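You operate a simulated robot arm through the tools that you are given. There is no shell and no other tool. Be economical: measure what you need, move in short steps, check, and stop when the job is done.

You are at the controls of a simulated robot arm. One attempt, no reset.

Task
Lock the 6 MM disc in its port, switch the flow pump on and set the float at 3.
Fine: the float's top edge at the mark; LOCK all the way; leave it running; leave the other discs alone.

Only the result counts: the job must be done as asked and must still hold three seconds after the hand-in. Knocking over, shifting, dropping, spilling or breaking anything else fails it.

Robot
A 6-joint arm with a two-finger parallel gripper, fixed in place. Base frame: the origin is at the foot of the arm, x ahead of it, y to its left, z up; the work surface is at about z = 0.858. Readings come in m, degrees, newtons and seconds.
With the tool pointing down near the work surface it reaches from about 0.26 to 0.68 m from the base axis. Its first joint turns from -66.0 to 66.0 degrees. Payload 2.9 kg.
The tool frame sits at the grasp point between the pads (the TCP): z along the fingers, y along the line on which they close. The tips reach 0.03 m beyond it. The gripper opens to 0.11 m. The fingers are 0.02 m wide and 0.01 m thick; the gripper's body (0.048 by 0.112 m) begins 0.055 m behind the TCP.
Orientation is told as [roll, pitch, yaw] about the base's x, y, z axes, in that order, counted from this pose: with the fingers straight down and closing along the base's y, the tool's x points along the base's -x, its y along +y and its z along -z.

Tools
- The arm moves only by the tool step_arm. Its argument "deltas" is one flat list of numbers, 7 for each row, row after row: the turn, a rotation vector about the tool's x, y, z in degrees, then the shift along the tool's x, y, z in m, then the finger opening in m, from 0 to 0.11. In form: [rx, ry, rz, tx, ty, tz, fingers, rx, ry, rz, tx, ty, tz, fingers, ...]. A call has 1 to 8 rows; each row shifts and turns the commanded pose from where the row before left it, along the tool's axes as they then stand. Each row takes 0.2 s and may step no farther than 0.05 m and 8.6 degrees from the row before; otherwise, or with a gripper value out of range, the whole call is refused. Where a pose cannot be reached the arm comes as near as it can. A force on the tool above 60 N (or 10 N above the force at the start of the call, whichever is more), or a blocked arm, ends the call early, and 0.2 s more pass. Each finger travels about 0.108 m/s and halts on what it meets, pressing with about 42 N; the grip force reading is that of the motor and also rises with nothing between the fingers. The clock runs only during rows and for 0.2 s after the last one: add rows that do not move to give the fingers time. It gives the time, the measured TCP pose, the force on the tool (base axes), the opening and the grip force at its end, in the units of the frame above (readings bear some noise).
- Cameras (640 x 400 px; columns grow to the right, rows downward): "scene" is fixed at [0.0668, 0.419, 1.3962]; the picture's right is [-0.85, -0.52, 0.00], its down [-0.24, 0.39, -0.89] and it looks along [0.47, -0.76, -0.45] (base axes); focal length 340 px, centre (320, 200). "wrist" rides on the gripper at [-0.036, 0, -0.057] in the tool frame; the picture's right is [0.00, -1.00, 0.00], its down [0.97, 0.00, -0.24] and it looks along [0.24, 0.00, 0.97] (tool axes); focal length 218 px, centre (320, 200). There is no depth. A picture from a camera that has moved, and an enlarged one, comes with that camera's place and axes in the base frame and with its lens.
- camera(camera): a new picture of that camera. It takes no simulated time.
- enlarge(camera, box): a new picture of the part [left, top, right, bottom] of that camera's present view, enlarged. It takes no simulated time.
- close_job(): hands the job in; it is judged then, once.

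Work in short steps. Places have to be worked out from the pictures, the camera data and where the tool is seen: move nearer, look again, correct. Check each grasp and each placing, and mend what went wrong. You have 120 turns and 64 pictures in all, those below and enlarged ones among them. Open the gripper and draw the arm clear of the work before you hand the job in, unless the task says otherwise; then end with one line.

The tools are called after "Emit:" as a command line: name --argument value ..., lists and objects as JSON in quotes. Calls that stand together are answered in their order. step_arm: Moves the arm, as the interface text tells. Its arguments: {"type":"object","properties":{"deltas":{"type":"array","items":{"type":"number"}}},"required":["deltas"]} The other tools are called the same way: camera (camera) takes a picture; enlarge (camera, box) takes an enlarged picture of a part of a camera's view; close_job () hands the job in.

At the start:

```text
time: 0.0
tool_pos: [0.4886, -0.0283, 1.1856]
tool_rot: [0.0, 0.0, 0.0]
contact_force: [-0.4, 0.2, 0.1]
finger_gap: 0.1102
grasp_force: 0.0
```

scene: 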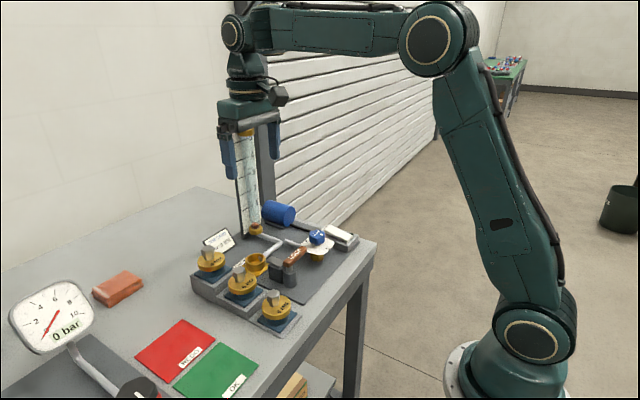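
wrist: 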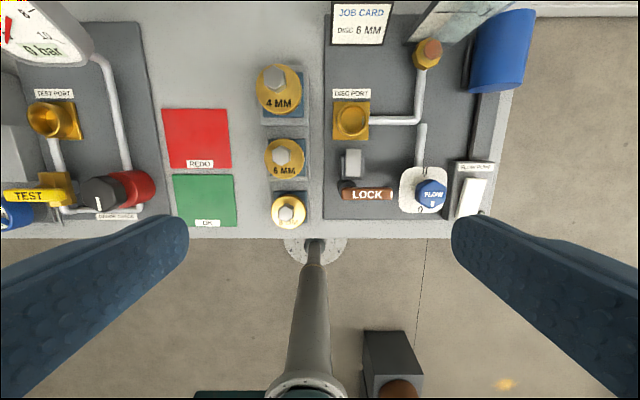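

The wrist view shows the disc rack, the disc port, the LOCK lever, the FLOW knob and the pump switch. I'll enlarge these first.

Emit:
enlarge --camera "wrist" --box '[240, 50, 400, 240]'

Emit:
enlarge --camera "wrist" --box '[320, 0, 520, 225]'

Emit:
enlarge --camera "scene" --box '[180, 120, 380, 340]'

```text
2.11 times, centred on (320, 145) of wrist
camera zoom: at [0.5259, -0.0271, 1.2435], right [0.0, -1.0, 0.0], down [-0.97, 0.0, 0.24], along [-0.24, 0.0, -0.97], focal length 460 px, centre (320, 316)
```

zoom: 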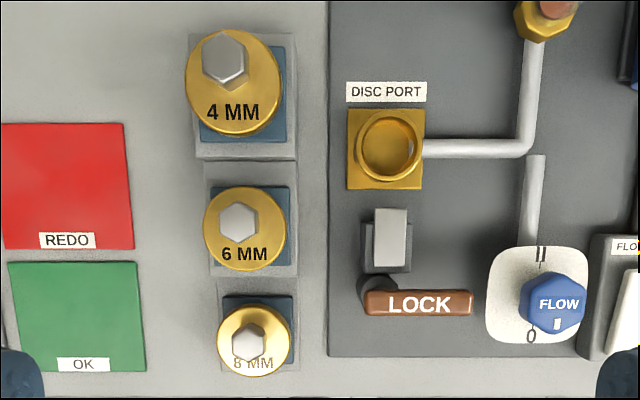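

```text
1.78 times, centred on (420, 112) of wrist
camera zoom: at [0.5259, -0.0271, 1.2435], right [0.0, -1.0, 0.0], down [-0.97, 0.0, 0.24], along [-0.24, 0.0, -0.97], focal length 388 px, centre (142, 356)
```

zoom: 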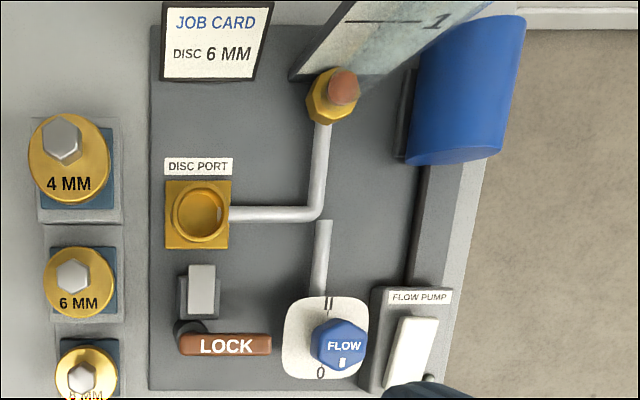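

```text
1.82 times, centred on (280, 230) of scene
camera zoom: at [0.0668, 0.419, 1.3962], right [-0.85, -0.52, 0.0], down [-0.24, 0.39, -0.89], along [0.47, -0.76, -0.45], focal length 617 px, centre (393, 146)
```

zoom: 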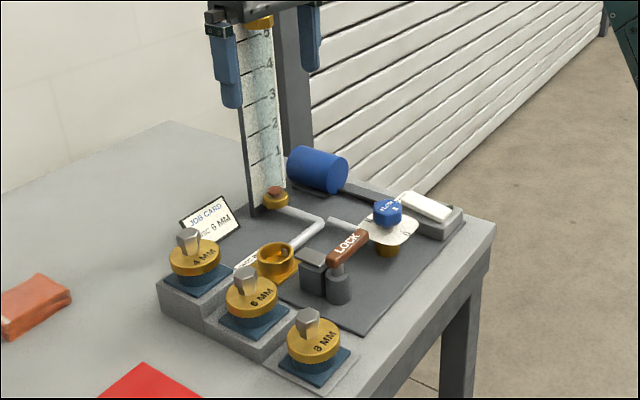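

I put the 6 MM handle at about (0.512, 0.026), top z 0.947, and the port at about (0.566, -0.079), z 0.88. I'll move above the 6 MM disc and look more closely.

Emit:
step_arm --deltas '[0, 0, 0, -0.0056, 0.0136, 0.0325, 0.07, 0, 0, 0, -0.0056, 0.0136, 0.0325, 0.07, 0, 0, 0, -0.0056, 0.0136, 0.0325, 0.07, 0, 0, 0, -0.0056, 0.0136, 0.0325, 0.07, 0, 0, 0, 0, 0, 0, 0.07]'

Emit:
camera --camera "wrist"

```text
time: 1.2
tool_pos: [0.5116, 0.0253, 1.053]
tool_rot: [0.0, 0.0, 0.0]
contact_force: [-0.6, 0.7, 0.2]
finger_gap: 0.07
grasp_force: 0.1
```

```text
58 pictures are left
camera wrist: at [0.5474, 0.0264, 1.1103], right [0.0, -1.0, 0.0], down [-0.97, 0.0, 0.24], along [-0.24, 0.0, -0.97], focal length 218 px, centre (320, 200)
```

wrist: 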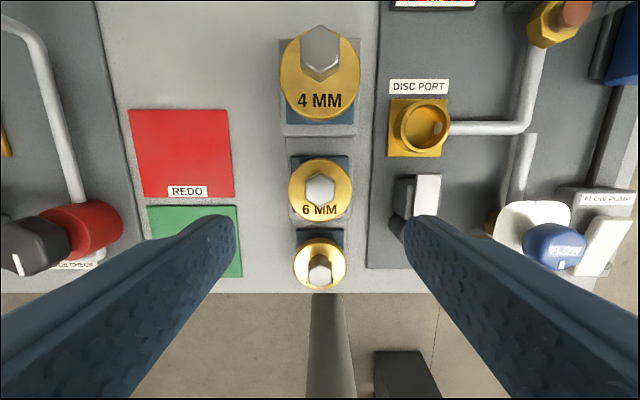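

The handle looks centred under the tool at y≈0.026. I'll check how the hex is turned before descending.

Emit:
enlarge --camera "wrist" --box '[270, 140, 470, 265]'

Emit:
enlarge --camera "scene" --box '[180, 210, 340, 310]'

```text
3.20 times, centred on (370, 202) of wrist
camera zoom: at [0.5474, 0.0264, 1.1103], right [0.0, -1.0, 0.0], down [-0.97, 0.0, 0.24], along [-0.24, 0.0, -0.97], focal length 698 px, centre (160, 192)
```

zoom: 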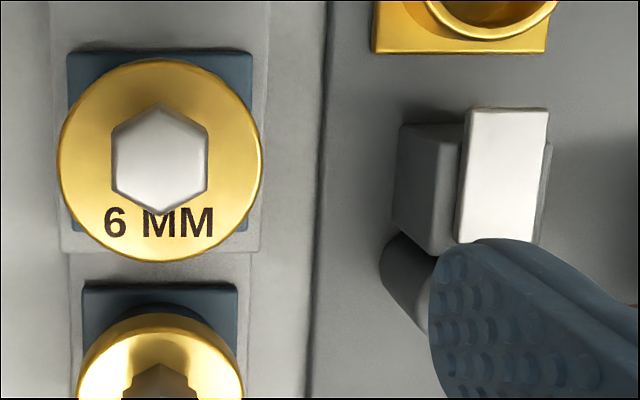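

```text
4.00 times, centred on (260, 260) of scene
camera zoom: at [0.0668, 0.419, 1.3962], right [-0.85, -0.52, 0.0], down [-0.24, 0.39, -0.89], along [0.47, -0.76, -0.45], focal length 1358 px, centre (560, -40)
```

zoom: 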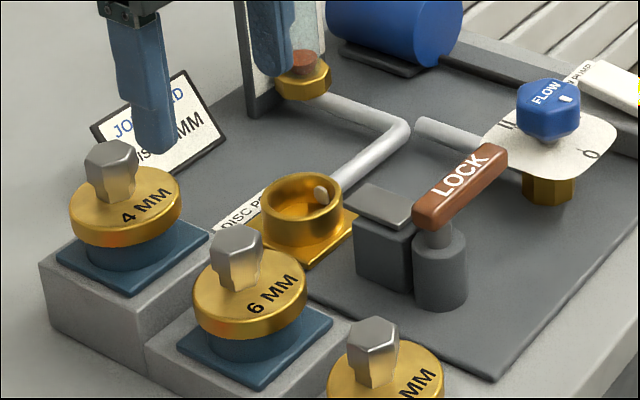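

The hex flats face ±y, so the present yaw works. Disc top is about z 0.912 and handle top about 0.95, so I'll descend to TCP z≈0.955.

Emit:
step_arm --deltas '[0, 0, 0, -0.0015, 0, 0.03, 0.06, 0, 0, 0, 0, 0, 0.03, 0.06, 0, 0, 0, 0, 0, 0.025, 0.06, 0, 0, 0, 0, 0, 0.012, 0.06, 0, 0, 0, 0, 0, 0, 0.06]'

Emit:
camera --camera "wrist"

Emit:
enlarge --camera "scene" --box '[180, 210, 340, 310]'

```text
time: 2.4
tool_pos: [0.5128, 0.0264, 0.9572]
tool_rot: [0.0, 0.0, 0.0]
contact_force: [0.1, 0.1, 0.4]
finger_gap: 0.06
grasp_force: 0.0
```

```text
55 pictures are left
camera wrist: at [0.5495, 0.0279, 1.0159], right [0.0, -1.0, 0.0], down [-0.97, 0.0, 0.24], along [-0.24, 0.0, -0.97], focal length 218 px, centre (320, 200)
```

wrist: 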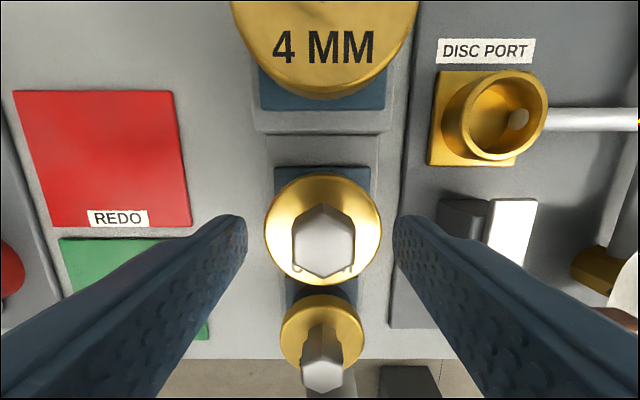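

```text
4.00 times, centred on (260, 260) of scene
camera zoom: at [0.0668, 0.419, 1.3962], right [-0.85, -0.52, 0.0], down [-0.24, 0.39, -0.89], along [0.47, -0.76, -0.45], focal length 1358 px, centre (560, -40)
```

zoom: 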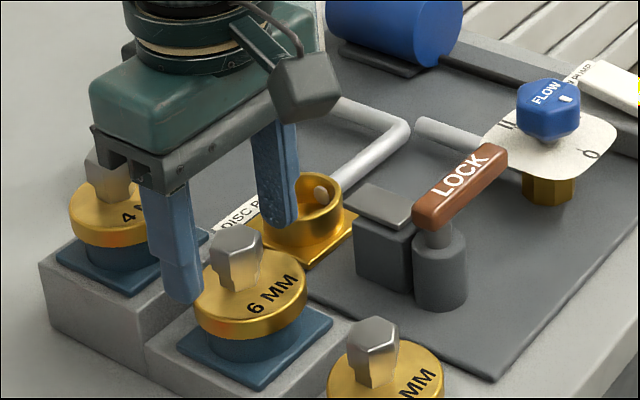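

The handle sits between the fingers. I'll go 5 mm lower, shift 2 mm forward, and close.

Emit:
step_arm --deltas '[0, 0, 0, -0.002, 0, 0.005, 0.06, 0, 0, 0, 0, 0, 0, 0.03, 0, 0, 0, 0, 0, 0, 0.0, 0, 0, 0, 0, 0, 0, 0.0]'

Emit:
camera --camera "wrist"

```text
time: 3.4
tool_pos: [0.514, 0.0261, 0.9542]
tool_rot: [0.2, 0.0, 0.0]
contact_force: [-1.3, -2.6, 1.2]
finger_gap: 0.0243
grasp_force: 41.7
```

```text
53 pictures are left
camera wrist: at [0.5513, 0.0278, 1.0116], right [0.0, -1.0, 0.0], down [-0.97, 0.0, 0.24], along [-0.24, 0.0, -0.97], focal length 218 px, centre (320, 200)
```

wrist: 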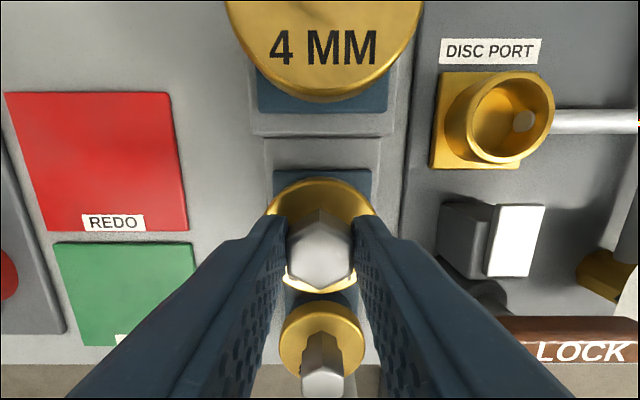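

The grip is firm at a 24 mm gap. I'll lift straight up and check.

Emit:
step_arm --deltas '[0, 0, 0, 0, 0, -0.015, 0.0, 0, 0, 0, 0, 0, -0.025, 0.0, 0, 0, 0, 0, 0, -0.03, 0.0, 0, 0, 0, 0, 0, -0.03, 0.0, 0, 0, 0, 0, 0, 0, 0.0]'

Emit:
camera --camera "scene"

Emit:
camera --camera "wrist"

```text
time: 4.6
tool_pos: [0.5153, 0.0281, 1.0556]
tool_rot: [0.0, 0.0, 0.1]
contact_force: [-0.7, 0.7, 0.6]
finger_gap: 0.0002
grasp_force: 38.2
```

```text
52 pictures are left
```

scene: 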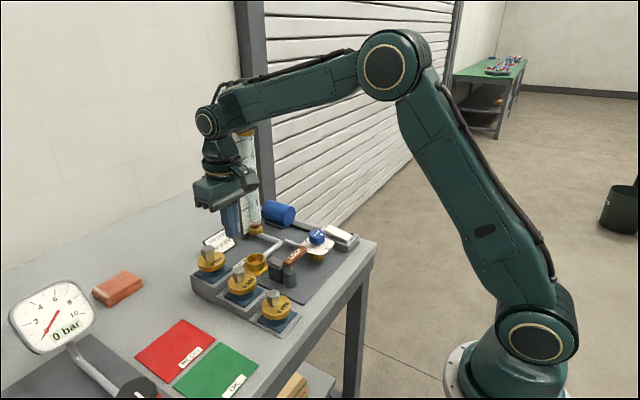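

```text
51 pictures are left
camera wrist: at [0.5514, 0.0286, 1.1125], right [0.0, -1.0, 0.0], down [-0.97, 0.0, 0.24], along [-0.24, 0.0, -0.97], focal length 218 px, centre (320, 200)
```

wrist: 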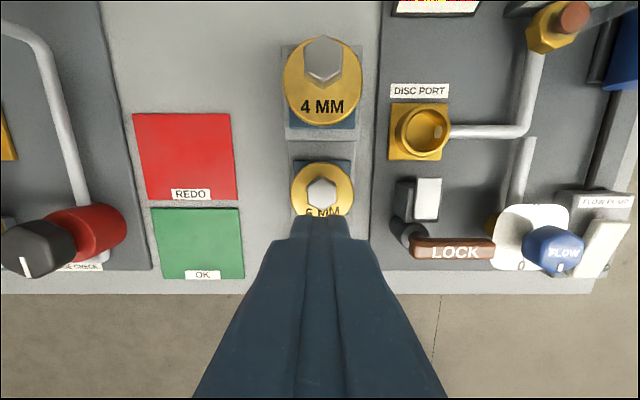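

The fingers slipped off because the grip was too high. Two views put the handle top at about z 0.935 and x 0.5126. I'll reopen and go lower in stages, watching the force.

Emit:
step_arm --deltas '[0, 0, 0, 0.0025, -0.001, 0, 0.06, 0, 0, 0, 0, 0, 0, 0.06, 0, 0, 0, 0, 0, 0.04, 0.06, 0, 0, 0, 0, 0, 0.04, 0.06, 0, 0, 0, 0, 0, 0.023, 0.06, 0, 0, 0, 0, 0, 0.008, 0.06, 0, 0, 0, 0, 0, 0, 0.06]'

Emit:
enlarge --camera "scene" --box '[200, 240, 280, 320]'

```text
time: 6.2
tool_pos: [0.5117, 0.0282, 0.9446]
tool_rot: [0.0, 0.0, 0.0]
contact_force: [-1.3, 0.9, 5.9]
finger_gap: 0.06
grasp_force: 0.0
```

```text
5.00 times, centred on (240, 280) of scene
camera zoom: at [0.0666, 0.419, 1.3962], right [-0.85, -0.52, 0.0], down [-0.24, 0.39, -0.89], along [0.47, -0.76, -0.45], focal length 1698 px, centre (720, -200)
```

zoom: 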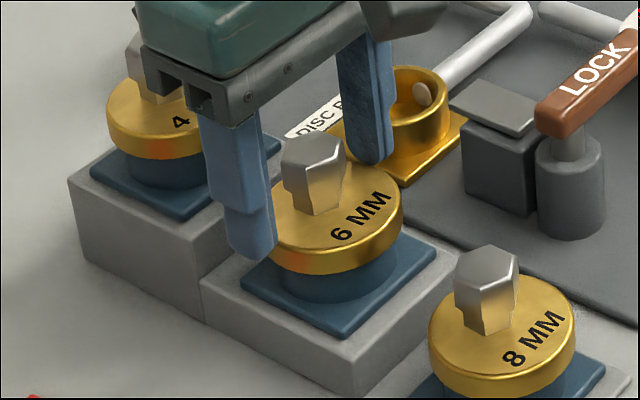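

The force reads 5.9 N upward. I'll hold still one row to see whether that is real contact.

Emit:
step_arm --deltas '[0, 0, 0, 0, 0, 0, 0.06]'

Emit:
camera --camera "wrist"

```text
time: 6.6
tool_pos: [0.5119, 0.0283, 0.9437]
tool_rot: [0.0, 0.0, 0.1]
contact_force: [-1.4, 0.9, 6.6]
finger_gap: 0.0597
grasp_force: 0.0
```

```text
49 pictures are left
camera wrist: at [0.5487, 0.0295, 1.0015], right [0.0, -1.0, 0.0], down [-0.97, 0.0, 0.24], along [-0.24, 0.0, -0.97], focal length 218 px, centre (320, 200)
```

wrist: 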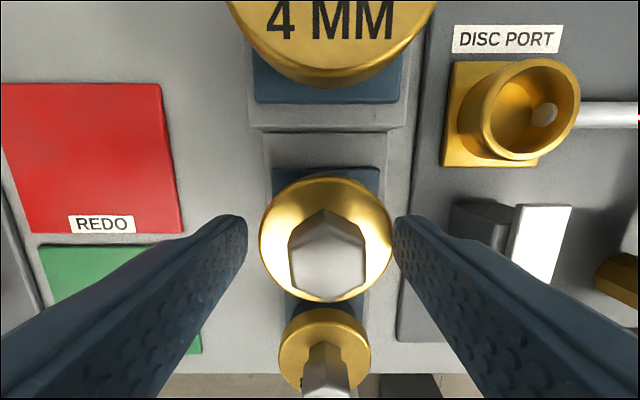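

By triangulation the disc top is at z≈0.9135 with radius 28 mm, and the handle head is at 0.945, 23 mm wide. So the right fingertip is touching the disc rim. I'll back up 3 mm, centre in y, and close.

Emit:
step_arm --deltas '[0, 0, 0, -0.001, 0, -0.004, 0.06, 0, 0, 0, 0, -0.0015, 0, 0.05, 0, 0, 0, 0, 0, 0, 0.03, 0, 0, 0, 0, 0, 0, 0.01, 0, 0, 0, 0, 0, 0, 0.01, 0, 0, 0, 0, 0, 0, 0.01]'

Emit:
enlarge --camera "scene" --box '[200, 240, 280, 320]'

Emit:
enlarge --camera "wrist" --box '[220, 150, 420, 310]'

```text
time: 8.0
tool_pos: [0.514, 0.0252, 0.9459]
tool_rot: [0.0, 0.0, 0.0]
contact_force: [-0.8, -0.1, 0.7]
finger_gap: 0.0248
grasp_force: 42.0
```

```text
5.00 times, centred on (240, 280) of scene
camera zoom: at [0.0668, 0.419, 1.3962], right [-0.85, -0.52, 0.0], down [-0.24, 0.39, -0.89], along [0.47, -0.76, -0.45], focal length 1698 px, centre (720, -200)
```

zoom: 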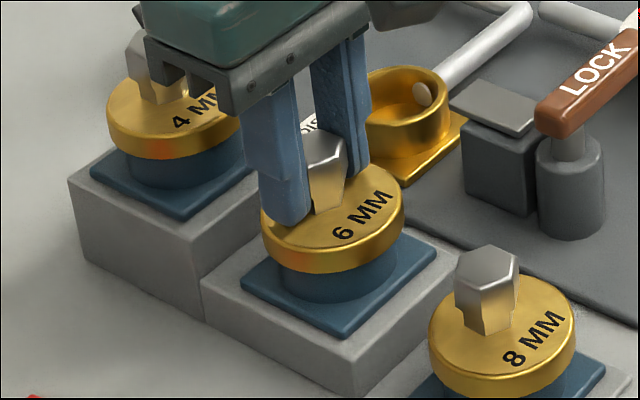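

```text
2.50 times, centred on (320, 230) of wrist
camera zoom: at [0.5498, 0.0264, 1.0038], right [0.0, -1.0, 0.0], down [-0.97, 0.0, 0.24], along [-0.24, 0.0, -0.97], focal length 546 px, centre (320, 125)
```

zoom: 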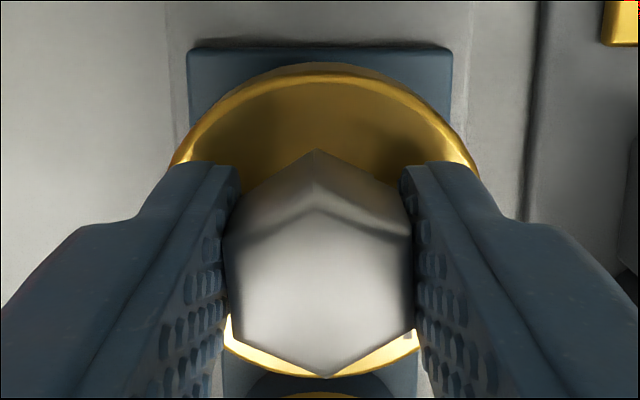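

The grip is now lower, at a 24.8 mm gap. I'll lift slowly in small steps and check the gap.

Emit:
step_arm --deltas '[0, 0, 0, 0, 0, -0.003, 0.0, 0, 0, 0, 0, 0, -0.004, 0.0, 0, 0, 0, 0, 0, -0.005, 0.0, 0, 0, 0, 0, 0, -0.005, 0.0]'

Emit:
enlarge --camera "scene" --box '[200, 240, 280, 320]'

```text
time: 9.0
tool_pos: [0.5138, 0.0226, 0.9654]
tool_rot: [0.1, 0.0, -0.1]
contact_force: [-0.4, -0.1, -1.1]
finger_gap: 0.0249
grasp_force: 42.5
```

```text
5.00 times, centred on (240, 280) of scene
camera zoom: at [0.0668, 0.4189, 1.3962], right [-0.85, -0.52, 0.0], down [-0.24, 0.39, -0.89], along [0.47, -0.76, -0.45], focal length 1698 px, centre (720, -200)
```

zoom: 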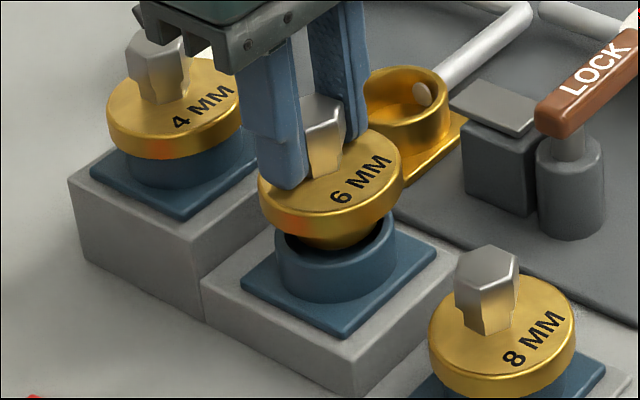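

The disc is out of its seat. Triangulation puts the port ring at about (0.568, -0.0776) with its top at z≈0.8825. I'll lift a bit more, move above the port, and check.

Emit:
step_arm --deltas '[0, 0, 0, 0, 0, -0.02, 0.0, 0, 0, 0, 0, 0, -0.025, 0.0, 0, 0, 0, -0.01, -0.02, -0.01, 0.0, 0, 0, 0, -0.015, -0.027, 0, 0.0, 0, 0, 0, -0.015, -0.027, 0, 0.0, 0, 0, 0, -0.0145, -0.027, 0, 0.0, 0, 0, 0, 0, 0, 0, 0.0]'

Emit:
camera --camera "wrist"

Emit:
enlarge --camera "scene" --box '[200, 180, 340, 300]'

```text
time: 10.6
tool_pos: [0.5675, -0.0765, 1.021]
tool_rot: [0.0, -0.1, -0.1]
contact_force: [-0.2, -0.2, -2.6]
finger_gap: 0.025
grasp_force: 42.4
```

```text
45 pictures are left
camera wrist: at [0.6035, -0.0748, 1.077], right [0.0, -1.0, 0.0], down [-0.97, 0.0, 0.24], along [-0.24, 0.0, -0.97], focal length 218 px, centre (320, 200)
```

wrist: 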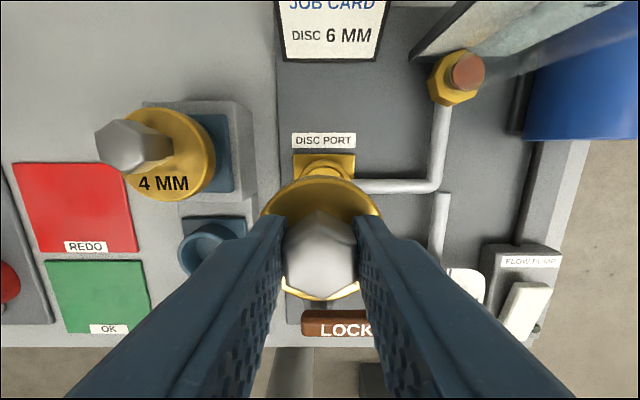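

```text
3.33 times, centred on (270, 240) of scene
camera zoom: at [0.0668, 0.4189, 1.3962], right [-0.85, -0.52, 0.0], down [-0.24, 0.39, -0.89], along [0.47, -0.76, -0.45], focal length 1132 px, centre (487, 67)
```

zoom: 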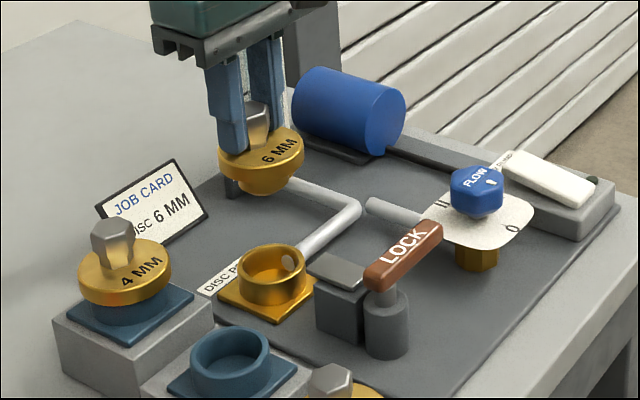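

I want to know whether the disc hangs straight or tilted in the grip, so I'll compare it with the enlarged view taken while it was seated.

Emit:
enlarge --camera "wrist" --box '[220, 150, 420, 310]'

Emit:
enlarge --camera "scene" --box '[230, 190, 300, 260]'

```text
2.50 times, centred on (320, 230) of wrist
camera zoom: at [0.6035, -0.0748, 1.077], right [0.0, -1.0, 0.0], down [-0.97, 0.0, 0.24], along [-0.24, 0.0, -0.97], focal length 546 px, centre (320, 125)
```

zoom: 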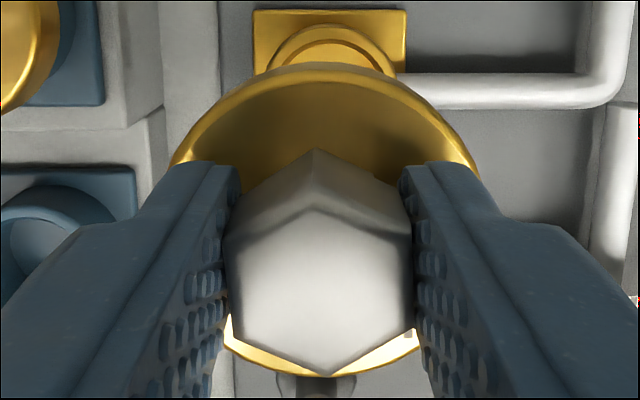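

```text
5.71 times, centred on (265, 225) of scene
camera zoom: at [0.0668, 0.4189, 1.3962], right [-0.85, -0.52, 0.0], down [-0.24, 0.39, -0.89], along [0.47, -0.76, -0.45], focal length 1940 px, centre (634, 57)
```

zoom: 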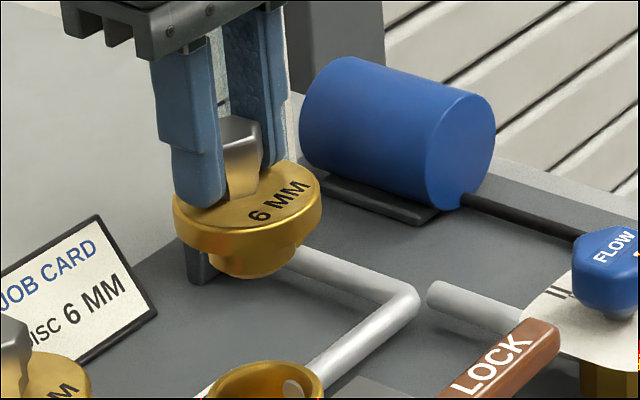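

The view matches the seated one, so there is no tilt. The handle is off-centre on the disc by about 6 mm, with the disc centre at camera x − 0.041. I'll back off in x to get a clean view of the port for alignment.

Emit:
step_arm --deltas '[0, 0, 0, 0.02, -0.002, 0, 0.0, 0, 0, 0, 0.02, -0.001, 0, 0.0, 0, 0, 0, 0.02, 0, 0, 0.0, 0, 0, 0, 0, 0, 0, 0.0]'

Emit:
enlarge --camera "wrist" --box '[260, 80, 400, 190]'

Emit:
camera --camera "wrist"

```text
time: 11.6
tool_pos: [0.5056, -0.0794, 1.0199]
tool_rot: [0.0, 0.1, 0.0]
contact_force: [1.0, 0.3, -1.3]
finger_gap: 0.0248
grasp_force: 42.0
```

```text
3.64 times, centred on (330, 135) of wrist
camera zoom: at [0.5432, -0.0785, 1.0767], right [0.0, -1.0, 0.0], down [-0.97, 0.0, 0.24], along [-0.24, 0.0, -0.97], focal length 794 px, centre (284, 436)
```

zoom: 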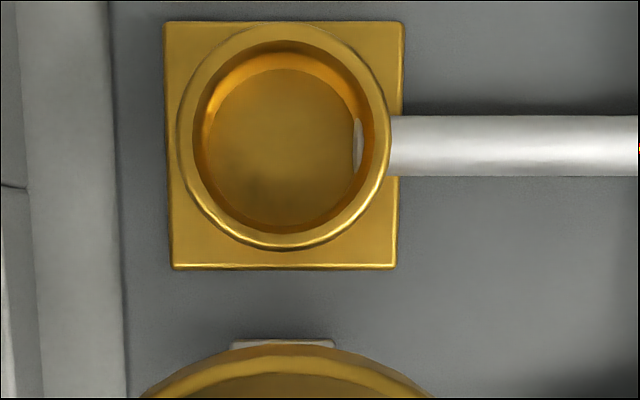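

```text
40 pictures are left
camera wrist: at [0.5432, -0.0785, 1.0767], right [0.0, -1.0, 0.0], down [-0.97, 0.0, 0.24], along [-0.24, 0.0, -0.97], focal length 218 px, centre (320, 200)
```

wrist: 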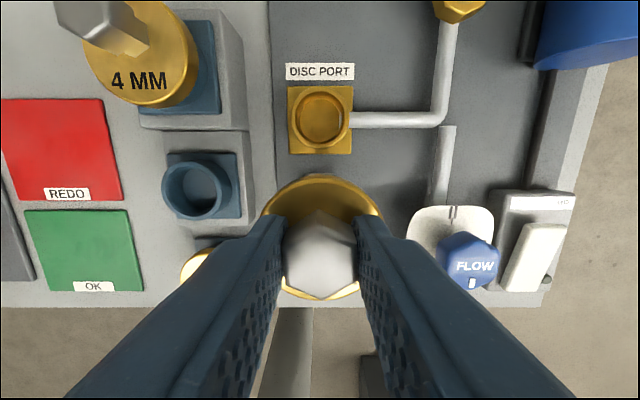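

In camera coordinates the port centre is at (0.566, -0.0785). The disc is on the same y and needs dx ≈ +0.064. I'll move over it and drop partway.

Emit:
step_arm --deltas '[0, 0, 0, -0.02, 0, 0, 0.0, 0, 0, 0, -0.022, 0, 0, 0.0, 0, 0, 0, -0.022, 0, 0, 0.0, 0, 0, 0, 0, 0, 0.025, 0.0, 0, 0, 0, 0, 0, 0.025, 0.0, 0, 0, 0, 0, 0, 0.01, 0.0, 0, 0, 0, 0, 0, 0, 0.0]'

Emit:
camera --camera "wrist"

Emit:
enlarge --camera "scene" --box '[210, 210, 310, 290]'

```text
time: 13.2
tool_pos: [0.5745, -0.0818, 0.9576]
tool_rot: [0.0, 0.0, 0.0]
contact_force: [0.4, 0.1, -0.8]
finger_gap: 0.025
grasp_force: 41.8
```

```text
39 pictures are left
camera wrist: at [0.6103, -0.0802, 1.0156], right [0.0, -1.0, 0.0], down [-0.97, 0.0, 0.24], along [-0.24, 0.0, -0.97], focal length 218 px, centre (320, 200)
```

wrist: 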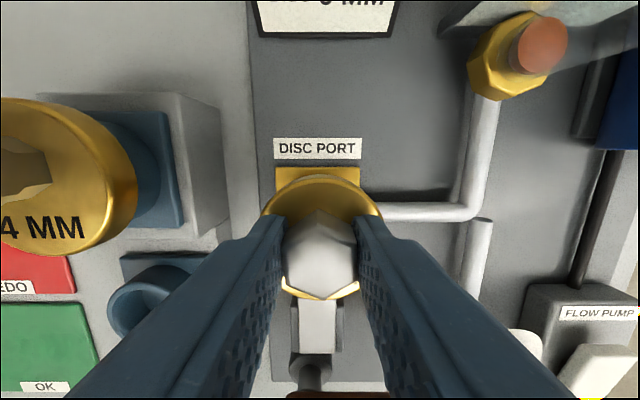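

```text
5.00 times, centred on (260, 250) of scene
camera zoom: at [0.0668, 0.419, 1.3962], right [-0.85, -0.52, 0.0], down [-0.24, 0.39, -0.89], along [0.47, -0.76, -0.45], focal length 1698 px, centre (620, -50)
```

zoom: 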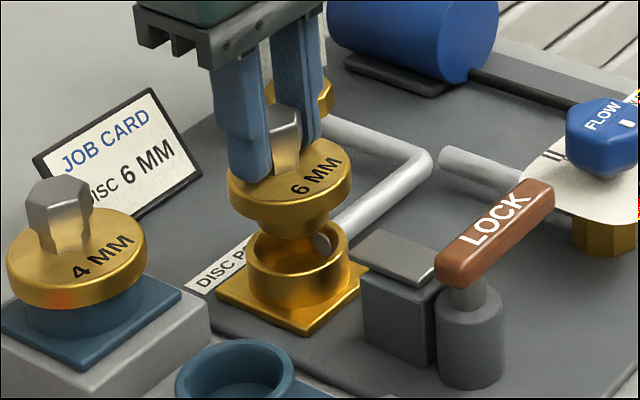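

Both views agree the disc needs about -2 mm in x and +1.7 mm in y. I'll correct that and descend gently.

Emit:
step_arm --deltas '[0, 0, 0, 0.002, 0.0017, 0, 0.0, 0, 0, 0, 0, 0, 0.006, 0.0, 0, 0, 0, 0, 0, 0.006, 0.0, 0, 0, 0, 0, 0, 0.004, 0.0, 0, 0, 0, 0, 0, 0, 0.0]'

Emit:
enlarge --camera "scene" --box '[210, 210, 310, 290]'

```text
time: 14.4
tool_pos: [0.571, -0.0786, 0.943]
tool_rot: [-0.1, 0.0, 0.0]
contact_force: [3.8, -0.3, -1.0]
finger_gap: 0.025
grasp_force: 42.3
```

```text
5.00 times, centred on (260, 250) of scene
camera zoom: at [0.0669, 0.4189, 1.3962], right [-0.85, -0.52, 0.0], down [-0.24, 0.39, -0.89], along [0.47, -0.76, -0.45], focal length 1698 px, centre (620, -50)
```

zoom: 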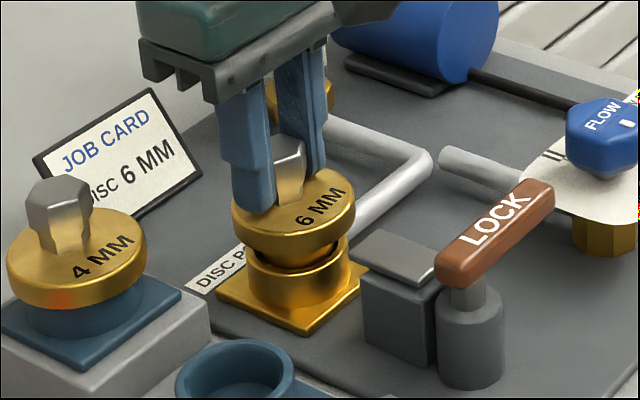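

The boss is entering the cup with a slight +x side force. I'll nudge 0.7 mm toward +x and continue down.

Emit:
step_arm --deltas '[0, 0, 0, -0.0007, 0, 0.003, 0.0, 0, 0, 0, 0, 0, 0.004, 0.0, 0, 0, 0, 0, 0, 0.004, 0.0, 0, 0, 0, 0, 0, 0.002, 0.0]'

Emit:
enlarge --camera "scene" --box '[210, 210, 310, 290]'

```text
time: 15.4
tool_pos: [0.5713, -0.0787, 0.9304]
tool_rot: [0.0, 0.0, 0.0]
contact_force: [0.9, -0.6, 0.0]
finger_gap: 0.0248
grasp_force: 42.7
```

```text
5.00 times, centred on (260, 250) of scene
camera zoom: at [0.0668, 0.419, 1.3962], right [-0.85, -0.52, 0.0], down [-0.24, 0.39, -0.89], along [0.47, -0.76, -0.45], focal length 1698 px, centre (620, -50)
```

zoom: 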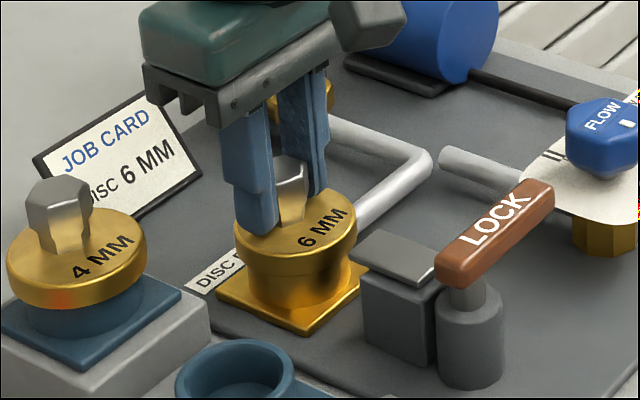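

It has gone nearly all the way in with no force. I'll lower a few more mm until it meets the seat.

Emit:
step_arm --deltas '[0, 0, 0, 0, 0, 0.002, 0.0, 0, 0, 0, 0, 0, 0.002, 0.0, 0, 0, 0, 0, 0, 0, 0.0]'

Emit:
enlarge --camera "scene" --box '[210, 210, 310, 290]'

```text
time: 16.2
tool_pos: [0.5704, -0.079, 0.927]
tool_rot: [-0.1, 0.0, 0.1]
contact_force: [0.8, -2.0, 4.6]
finger_gap: 0.0249
grasp_force: 42.3
```

```text
5.00 times, centred on (260, 250) of scene
camera zoom: at [0.0667, 0.419, 1.3962], right [-0.85, -0.52, 0.0], down [-0.24, 0.39, -0.89], along [0.47, -0.76, -0.45], focal length 1698 px, centre (620, -50)
```

zoom: 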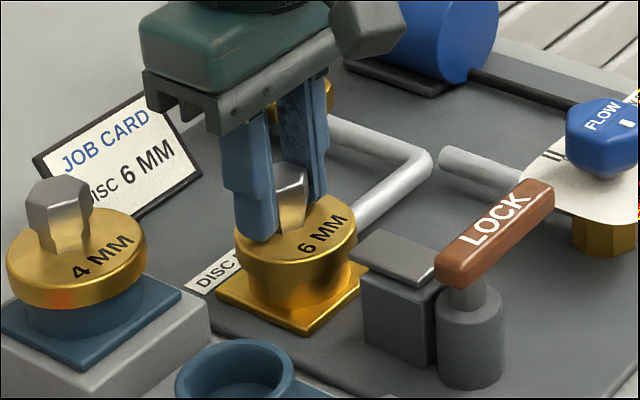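

The seat contact is 4.6 N at the predicted height. I'll release, rise straight up, and look at the LOCK lever.

Emit:
step_arm --deltas '[0, 0, 0, 0, 0, 0, 0.03, 0, 0, 0, 0, 0, 0, 0.05, 0, 0, 0, 0, 0, -0.02, 0.05, 0, 0, 0, 0, 0, -0.04, 0.05, 0, 0, 0, 0.03, 0, -0.04, 0.04, 0, 0, 0, 0.04, 0, -0.03, 0.02, 0, 0, 0, 0.03, 0, 0, 0.02, 0, 0, 0, 0, 0, 0, 0.02]'

Emit:
camera --camera "wrist"

Emit:
enlarge --camera "scene" --box '[200, 190, 360, 290]'

```text
time: 18.0
tool_pos: [0.4727, -0.0809, 1.0574]
tool_rot: [0.0, 0.0, 0.0]
contact_force: [1.2, 1.5, 0.1]
finger_gap: 0.0201
grasp_force: 0.0
```

```text
34 pictures are left
camera wrist: at [0.5078, -0.0803, 1.1138], right [0.0, -1.0, 0.0], down [-0.97, 0.0, 0.24], along [-0.24, 0.0, -0.97], focal length 218 px, centre (320, 200)
```

wrist: 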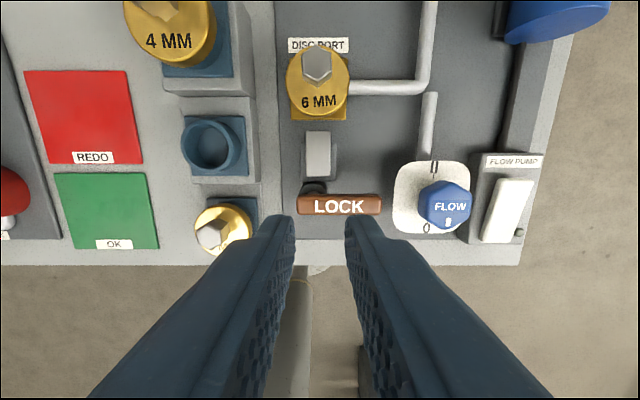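

```text
4.00 times, centred on (280, 240) of scene
camera zoom: at [0.0667, 0.419, 1.3962], right [-0.85, -0.52, 0.0], down [-0.24, 0.39, -0.89], along [0.47, -0.76, -0.45], focal length 1358 px, centre (480, 40)
```

zoom: 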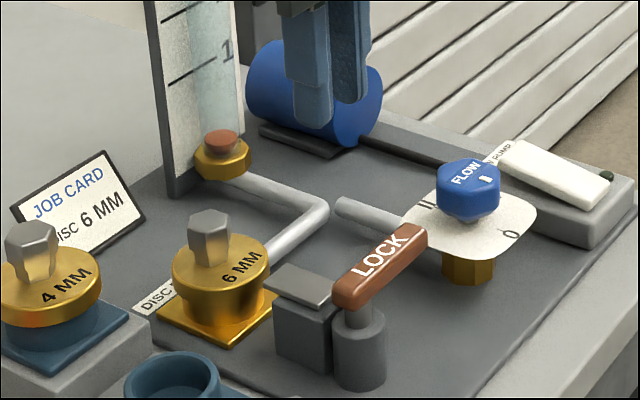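

The disc is seated flat. I'll look closely at the lever and its clamp block, then at the FLOW knob.

Emit:
enlarge --camera "wrist" --box '[280, 110, 400, 220]'

Emit:
enlarge --camera "wrist" --box '[380, 130, 550, 250]'

Emit:
enlarge --camera "scene" --box '[235, 235, 315, 295]'

```text
3.64 times, centred on (340, 165) of wrist
camera zoom: at [0.5078, -0.0803, 1.1138], right [0.0, -1.0, 0.0], down [-0.97, 0.0, 0.24], along [-0.24, 0.0, -0.97], focal length 794 px, centre (247, 327)
```

zoom: 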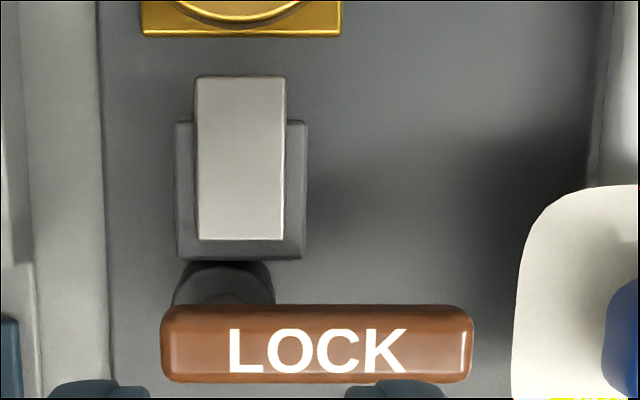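

```text
3.33 times, centred on (465, 190) of wrist
camera zoom: at [0.5078, -0.0803, 1.1138], right [0.0, -1.0, 0.0], down [-0.97, 0.0, 0.24], along [-0.24, 0.0, -0.97], focal length 728 px, centre (-163, 233)
```

zoom: 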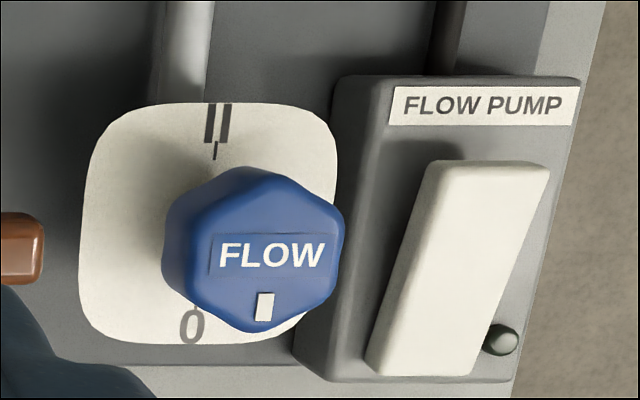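

```text
6.67 times, centred on (275, 265) of scene
camera zoom: at [0.0667, 0.419, 1.3962], right [-0.85, -0.52, 0.0], down [-0.24, 0.39, -0.89], along [0.47, -0.76, -0.45], focal length 2263 px, centre (620, -233)
```

zoom: 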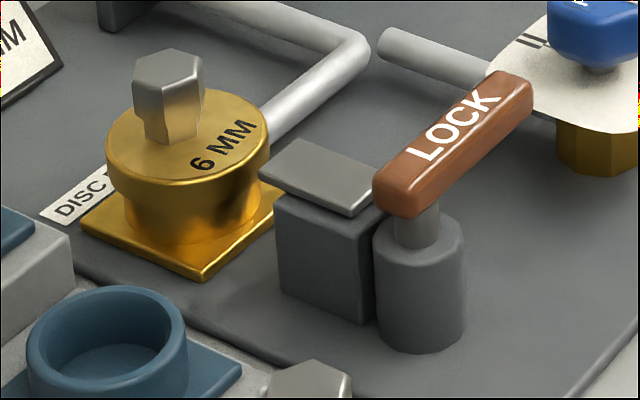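

The lever's pivot is near (0.458, -0.070). The handle points to -y for about 75 mm, top z≈0.924, and the tab beside it should slide over the disc flange. I'll put closed fingers on the handle's +x side near its end to test which way it turns.

Emit:
step_arm --deltas '[0, 0, 0, -0.009, -0.022, 0.025, 0.0, 0, 0, 0, -0.009, -0.022, 0.03, 0.0, 0, 0, 0, 0, 0, 0.03, 0.0, 0, 0, 0, 0, 0, 0.025, 0.0, 0, 0, 0, 0, 0, 0.008, 0.0, 0, 0, 0, 0, 0, 0.0, 0.0]'

Emit:
camera --camera "wrist"

Emit:
enlarge --camera "scene" --box '[200, 190, 360, 290]'

```text
time: 19.4
tool_pos: [0.4866, -0.1237, 0.9375]
tool_rot: [0.1, 0.1, 0.1]
contact_force: [0.1, 0.7, 0.5]
finger_gap: 0.0
grasp_force: 37.4
```

```text
29 pictures are left
camera wrist: at [0.5238, -0.1218, 0.9939], right [0.0, -1.0, 0.0], down [-0.97, 0.0, 0.24], along [-0.24, 0.0, -0.97], focal length 218 px, centre (320, 200)
```

wrist: 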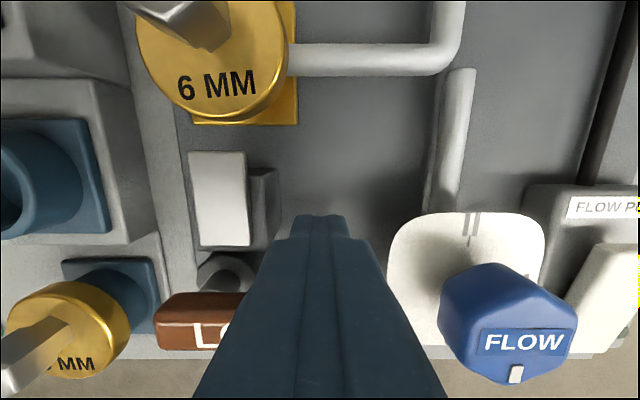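

```text
4.00 times, centred on (280, 240) of scene
camera zoom: at [0.0668, 0.419, 1.3962], right [-0.85, -0.52, 0.0], down [-0.24, 0.39, -0.89], along [0.47, -0.76, -0.45], focal length 1358 px, centre (480, 40)
```

zoom: 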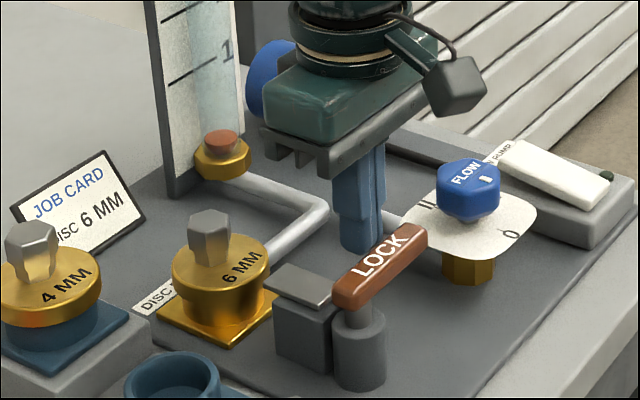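

The fingers are just behind the handle. I'll push toward -x in small steps and read the force.

Emit:
step_arm --deltas '[0, 0, 0, 0.005, 0, 0, 0.0, 0, 0, 0, 0.005, 0, 0, 0.0, 0, 0, 0, 0.004, 0, 0, 0.0, 0, 0, 0, 0.004, 0, 0, 0.0]'

Emit:
enlarge --camera "scene" --box '[200, 190, 360, 290]'

```text
time: 20.4
tool_pos: [0.4709, -0.1235, 0.9395]
tool_rot: [0.0, -0.1, 0.0]
contact_force: [1.2, -1.4, 0.1]
finger_gap: 0.0002
grasp_force: 38.0
```

```text
4.00 times, centred on (280, 240) of scene
camera zoom: at [0.0668, 0.4189, 1.3962], right [-0.85, -0.52, 0.0], down [-0.24, 0.39, -0.89], along [0.47, -0.76, -0.45], focal length 1358 px, centre (480, 40)
```

zoom: 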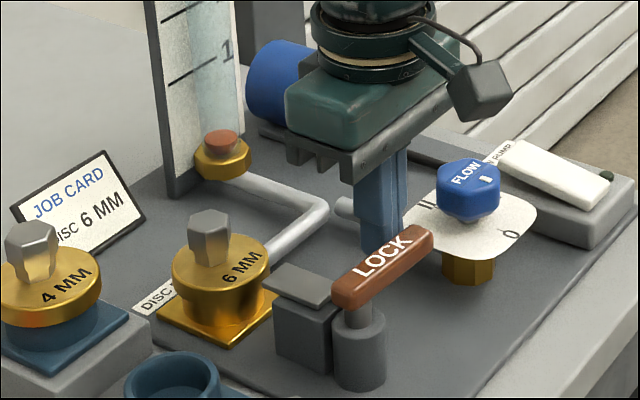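

The handle swings freely in this direction with almost no force. I'll keep pushing along the arc.

Emit:
step_arm --deltas '[0, 0, 0, 0.0081, -0.0024, 0, 0.0, 0, 0, 0, 0.0142, -0.0001, 0.001, 0.0, 0, 0, 0, 0.0138, 0.0034, 0.001, 0.0, 0, 0, 0, 0.0123, 0.007, 0, 0.0, 0, 0, 0, 0, 0, 0, 0.0]'

Emit:
enlarge --camera "scene" --box '[200, 190, 360, 290]'

```text
time: 21.6
tool_pos: [0.422, -0.1156, 0.9357]
tool_rot: [0.0, 0.1, 0.0]
contact_force: [0.5, -0.7, -0.8]
finger_gap: 0.0002
grasp_force: 38.1
```

```text
4.00 times, centred on (280, 240) of scene
camera zoom: at [0.0668, 0.419, 1.3962], right [-0.85, -0.52, 0.0], down [-0.24, 0.39, -0.89], along [0.47, -0.76, -0.45], focal length 1358 px, centre (480, 40)
```

zoom: 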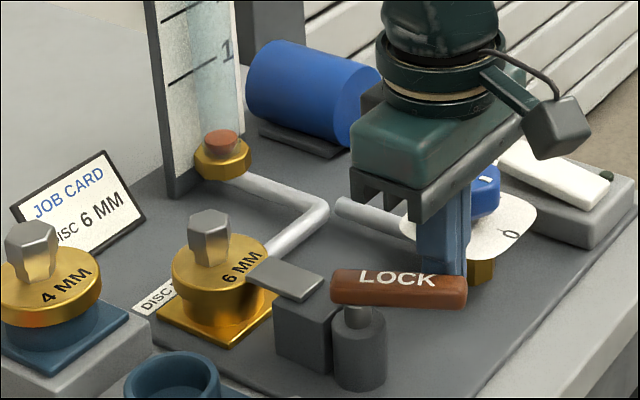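

The tab is sliding over the flange, so the direction is right. I'll continue toward the end stop.

Emit:
step_arm --deltas '[0, 0, 0, 0.0102, 0.0099, 0, 0.0, 0, 0, 0, 0.0073, 0.0122, 0, 0.0, 0, 0, 0, 0.001, 0.005, 0, 0.0, 0, 0, 0, 0.0, 0.004, 0, 0.0]'

Emit:
enlarge --camera "scene" --box '[200, 190, 360, 290]'

```text
time: 22.6
tool_pos: [0.4043, -0.0917, 0.9356]
tool_rot: [-0.8, -0.2, -1.0]
contact_force: [10.0, -47.9, -11.7]
finger_gap: 0.0001
grasp_force: 37.1
```

```text
4.00 times, centred on (280, 240) of scene
camera zoom: at [0.0673, 0.4176, 1.3966], right [-0.85, -0.52, 0.0], down [-0.24, 0.39, -0.89], along [0.47, -0.76, -0.45], focal length 1358 px, centre (480, 40)
```

zoom: 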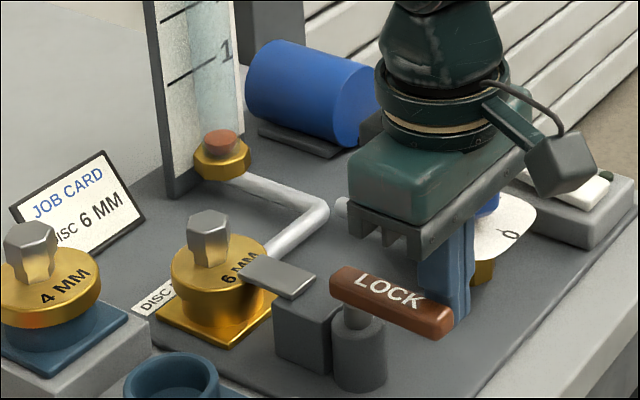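

A firm 48 N at 90° means the lever is at its stop. I'll back off, rise, and view the knob and the pump switch.

Emit:
step_arm --deltas '[0, 0, 0, 0, -0.012, 0, 0.0, 0, 0, 0, 0, -0.01, -0.01, 0.0, 0, 0, 0, 0, 0, -0.04, 0.0, 0, 0, 0, -0.02, -0.03, -0.03, 0.0, 0, 0, 0, -0.02, -0.03, -0.02, 0.0, 0, 0, 0, -0.02, -0.03, 0, 0.0, 0, 0, 0, 0, 0, 0, 0.0]'

Emit:
camera --camera "wrist"

Emit:
enlarge --camera "scene" --box '[235, 210, 375, 297]'

```text
time: 24.2
tool_pos: [0.4626, -0.1969, 1.0355]
tool_rot: [0.0, 0.0, -0.1]
contact_force: [-0.7, -0.8, -0.1]
finger_gap: 0.0001
grasp_force: 37.2
```

```text
24 pictures are left
camera wrist: at [0.4991, -0.1948, 1.0927], right [0.0, -1.0, 0.0], down [-0.97, 0.0, 0.24], along [-0.24, 0.0, -0.97], focal length 218 px, centre (320, 200)
```

wrist: 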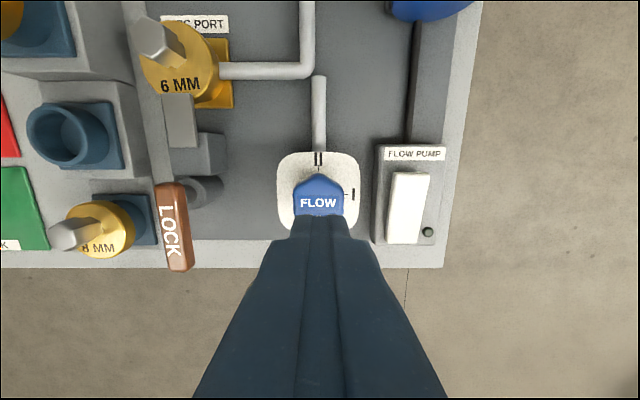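

```text
4.57 times, centred on (305, 254) of scene
camera zoom: at [0.0668, 0.4189, 1.3962], right [-0.85, -0.52, 0.0], down [-0.24, 0.39, -0.89], along [0.47, -0.76, -0.45], focal length 1552 px, centre (389, -45)
```

zoom: 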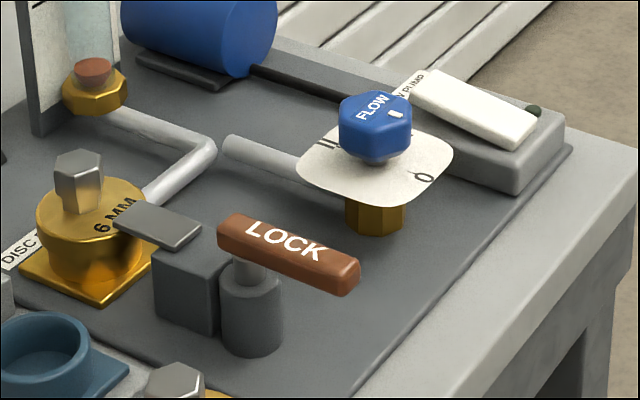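

LOCK is over and the tab covers the flange. The dial reads 0 at -x, I at -y and II at +x, so flow opens counter-clockwise from above. I'll look closely at the rocker to see which end is raised.

Emit:
enlarge --camera "wrist" --box '[270, 130, 460, 250]'

Emit:
enlarge --camera "scene" --box '[300, 215, 370, 265]'

```text
3.33 times, centred on (365, 190) of wrist
camera zoom: at [0.4991, -0.1948, 1.0927], right [0.0, -1.0, 0.0], down [-0.97, 0.0, 0.24], along [-0.24, 0.0, -0.97], focal length 728 px, centre (170, 233)
```

zoom: 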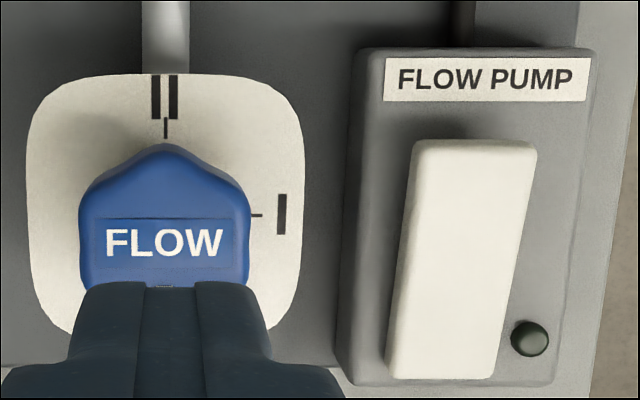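

```text
8.00 times, centred on (335, 240) of scene
camera zoom: at [0.0668, 0.4189, 1.3962], right [-0.85, -0.52, 0.0], down [-0.24, 0.39, -0.89], along [0.47, -0.76, -0.45], focal length 2716 px, centre (200, -120)
```

zoom: 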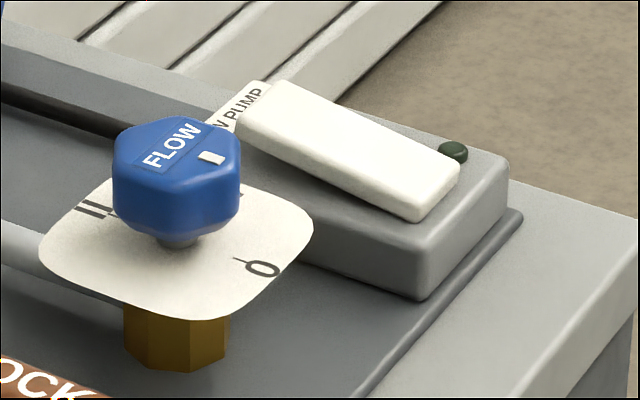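

The rocker's +x (label) end is raised, at about (0.468, -0.273, 0.906), so that is the end to press. I'll hover closed fingers just above it and check.

Emit:
step_arm --deltas '[0, 0, 0, -0.001, -0.025, 0.01, 0.0, 0, 0, 0, -0.001, -0.025, 0.01, 0.0, 0, 0, 0, -0.001, -0.026, 0.015, 0.0, 0, 0, 0, 0, 0, 0.03, 0.0, 0, 0, 0, 0, 0, 0.02, 0.0, 0, 0, 0, 0, 0, 0, 0.0]'

Emit:
camera --camera "wrist"

Emit:
enlarge --camera "scene" --box '[280, 200, 380, 270]'

```text
time: 25.6
tool_pos: [0.4662, -0.2712, 0.9499]
tool_rot: [0.0, 0.0, 0.0]
contact_force: [-0.2, 0.0, 0.0]
finger_gap: 0.0
grasp_force: 37.8
```

```text
20 pictures are left
camera wrist: at [0.5039, -0.2691, 1.007], right [0.0, -1.0, 0.0], down [-0.97, 0.0, 0.24], along [-0.24, 0.0, -0.97], focal length 218 px, centre (320, 200)
```

wrist: 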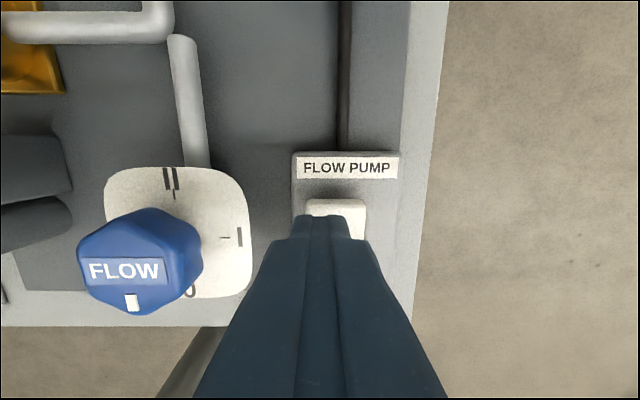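

```text
5.71 times, centred on (330, 235) of scene
camera zoom: at [0.0668, 0.419, 1.3962], right [-0.85, -0.52, 0.0], down [-0.24, 0.39, -0.89], along [0.47, -0.76, -0.45], focal length 1940 px, centre (263, 0)
```

zoom: 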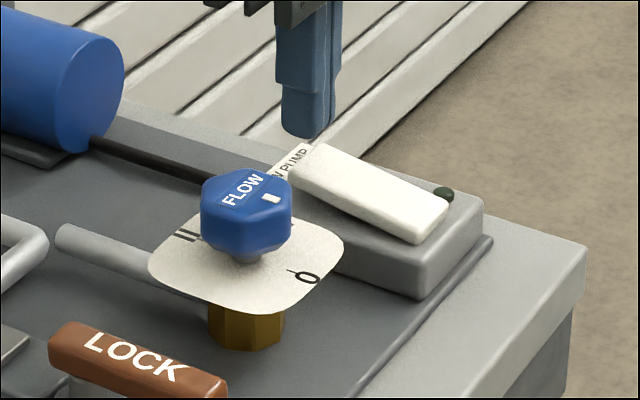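

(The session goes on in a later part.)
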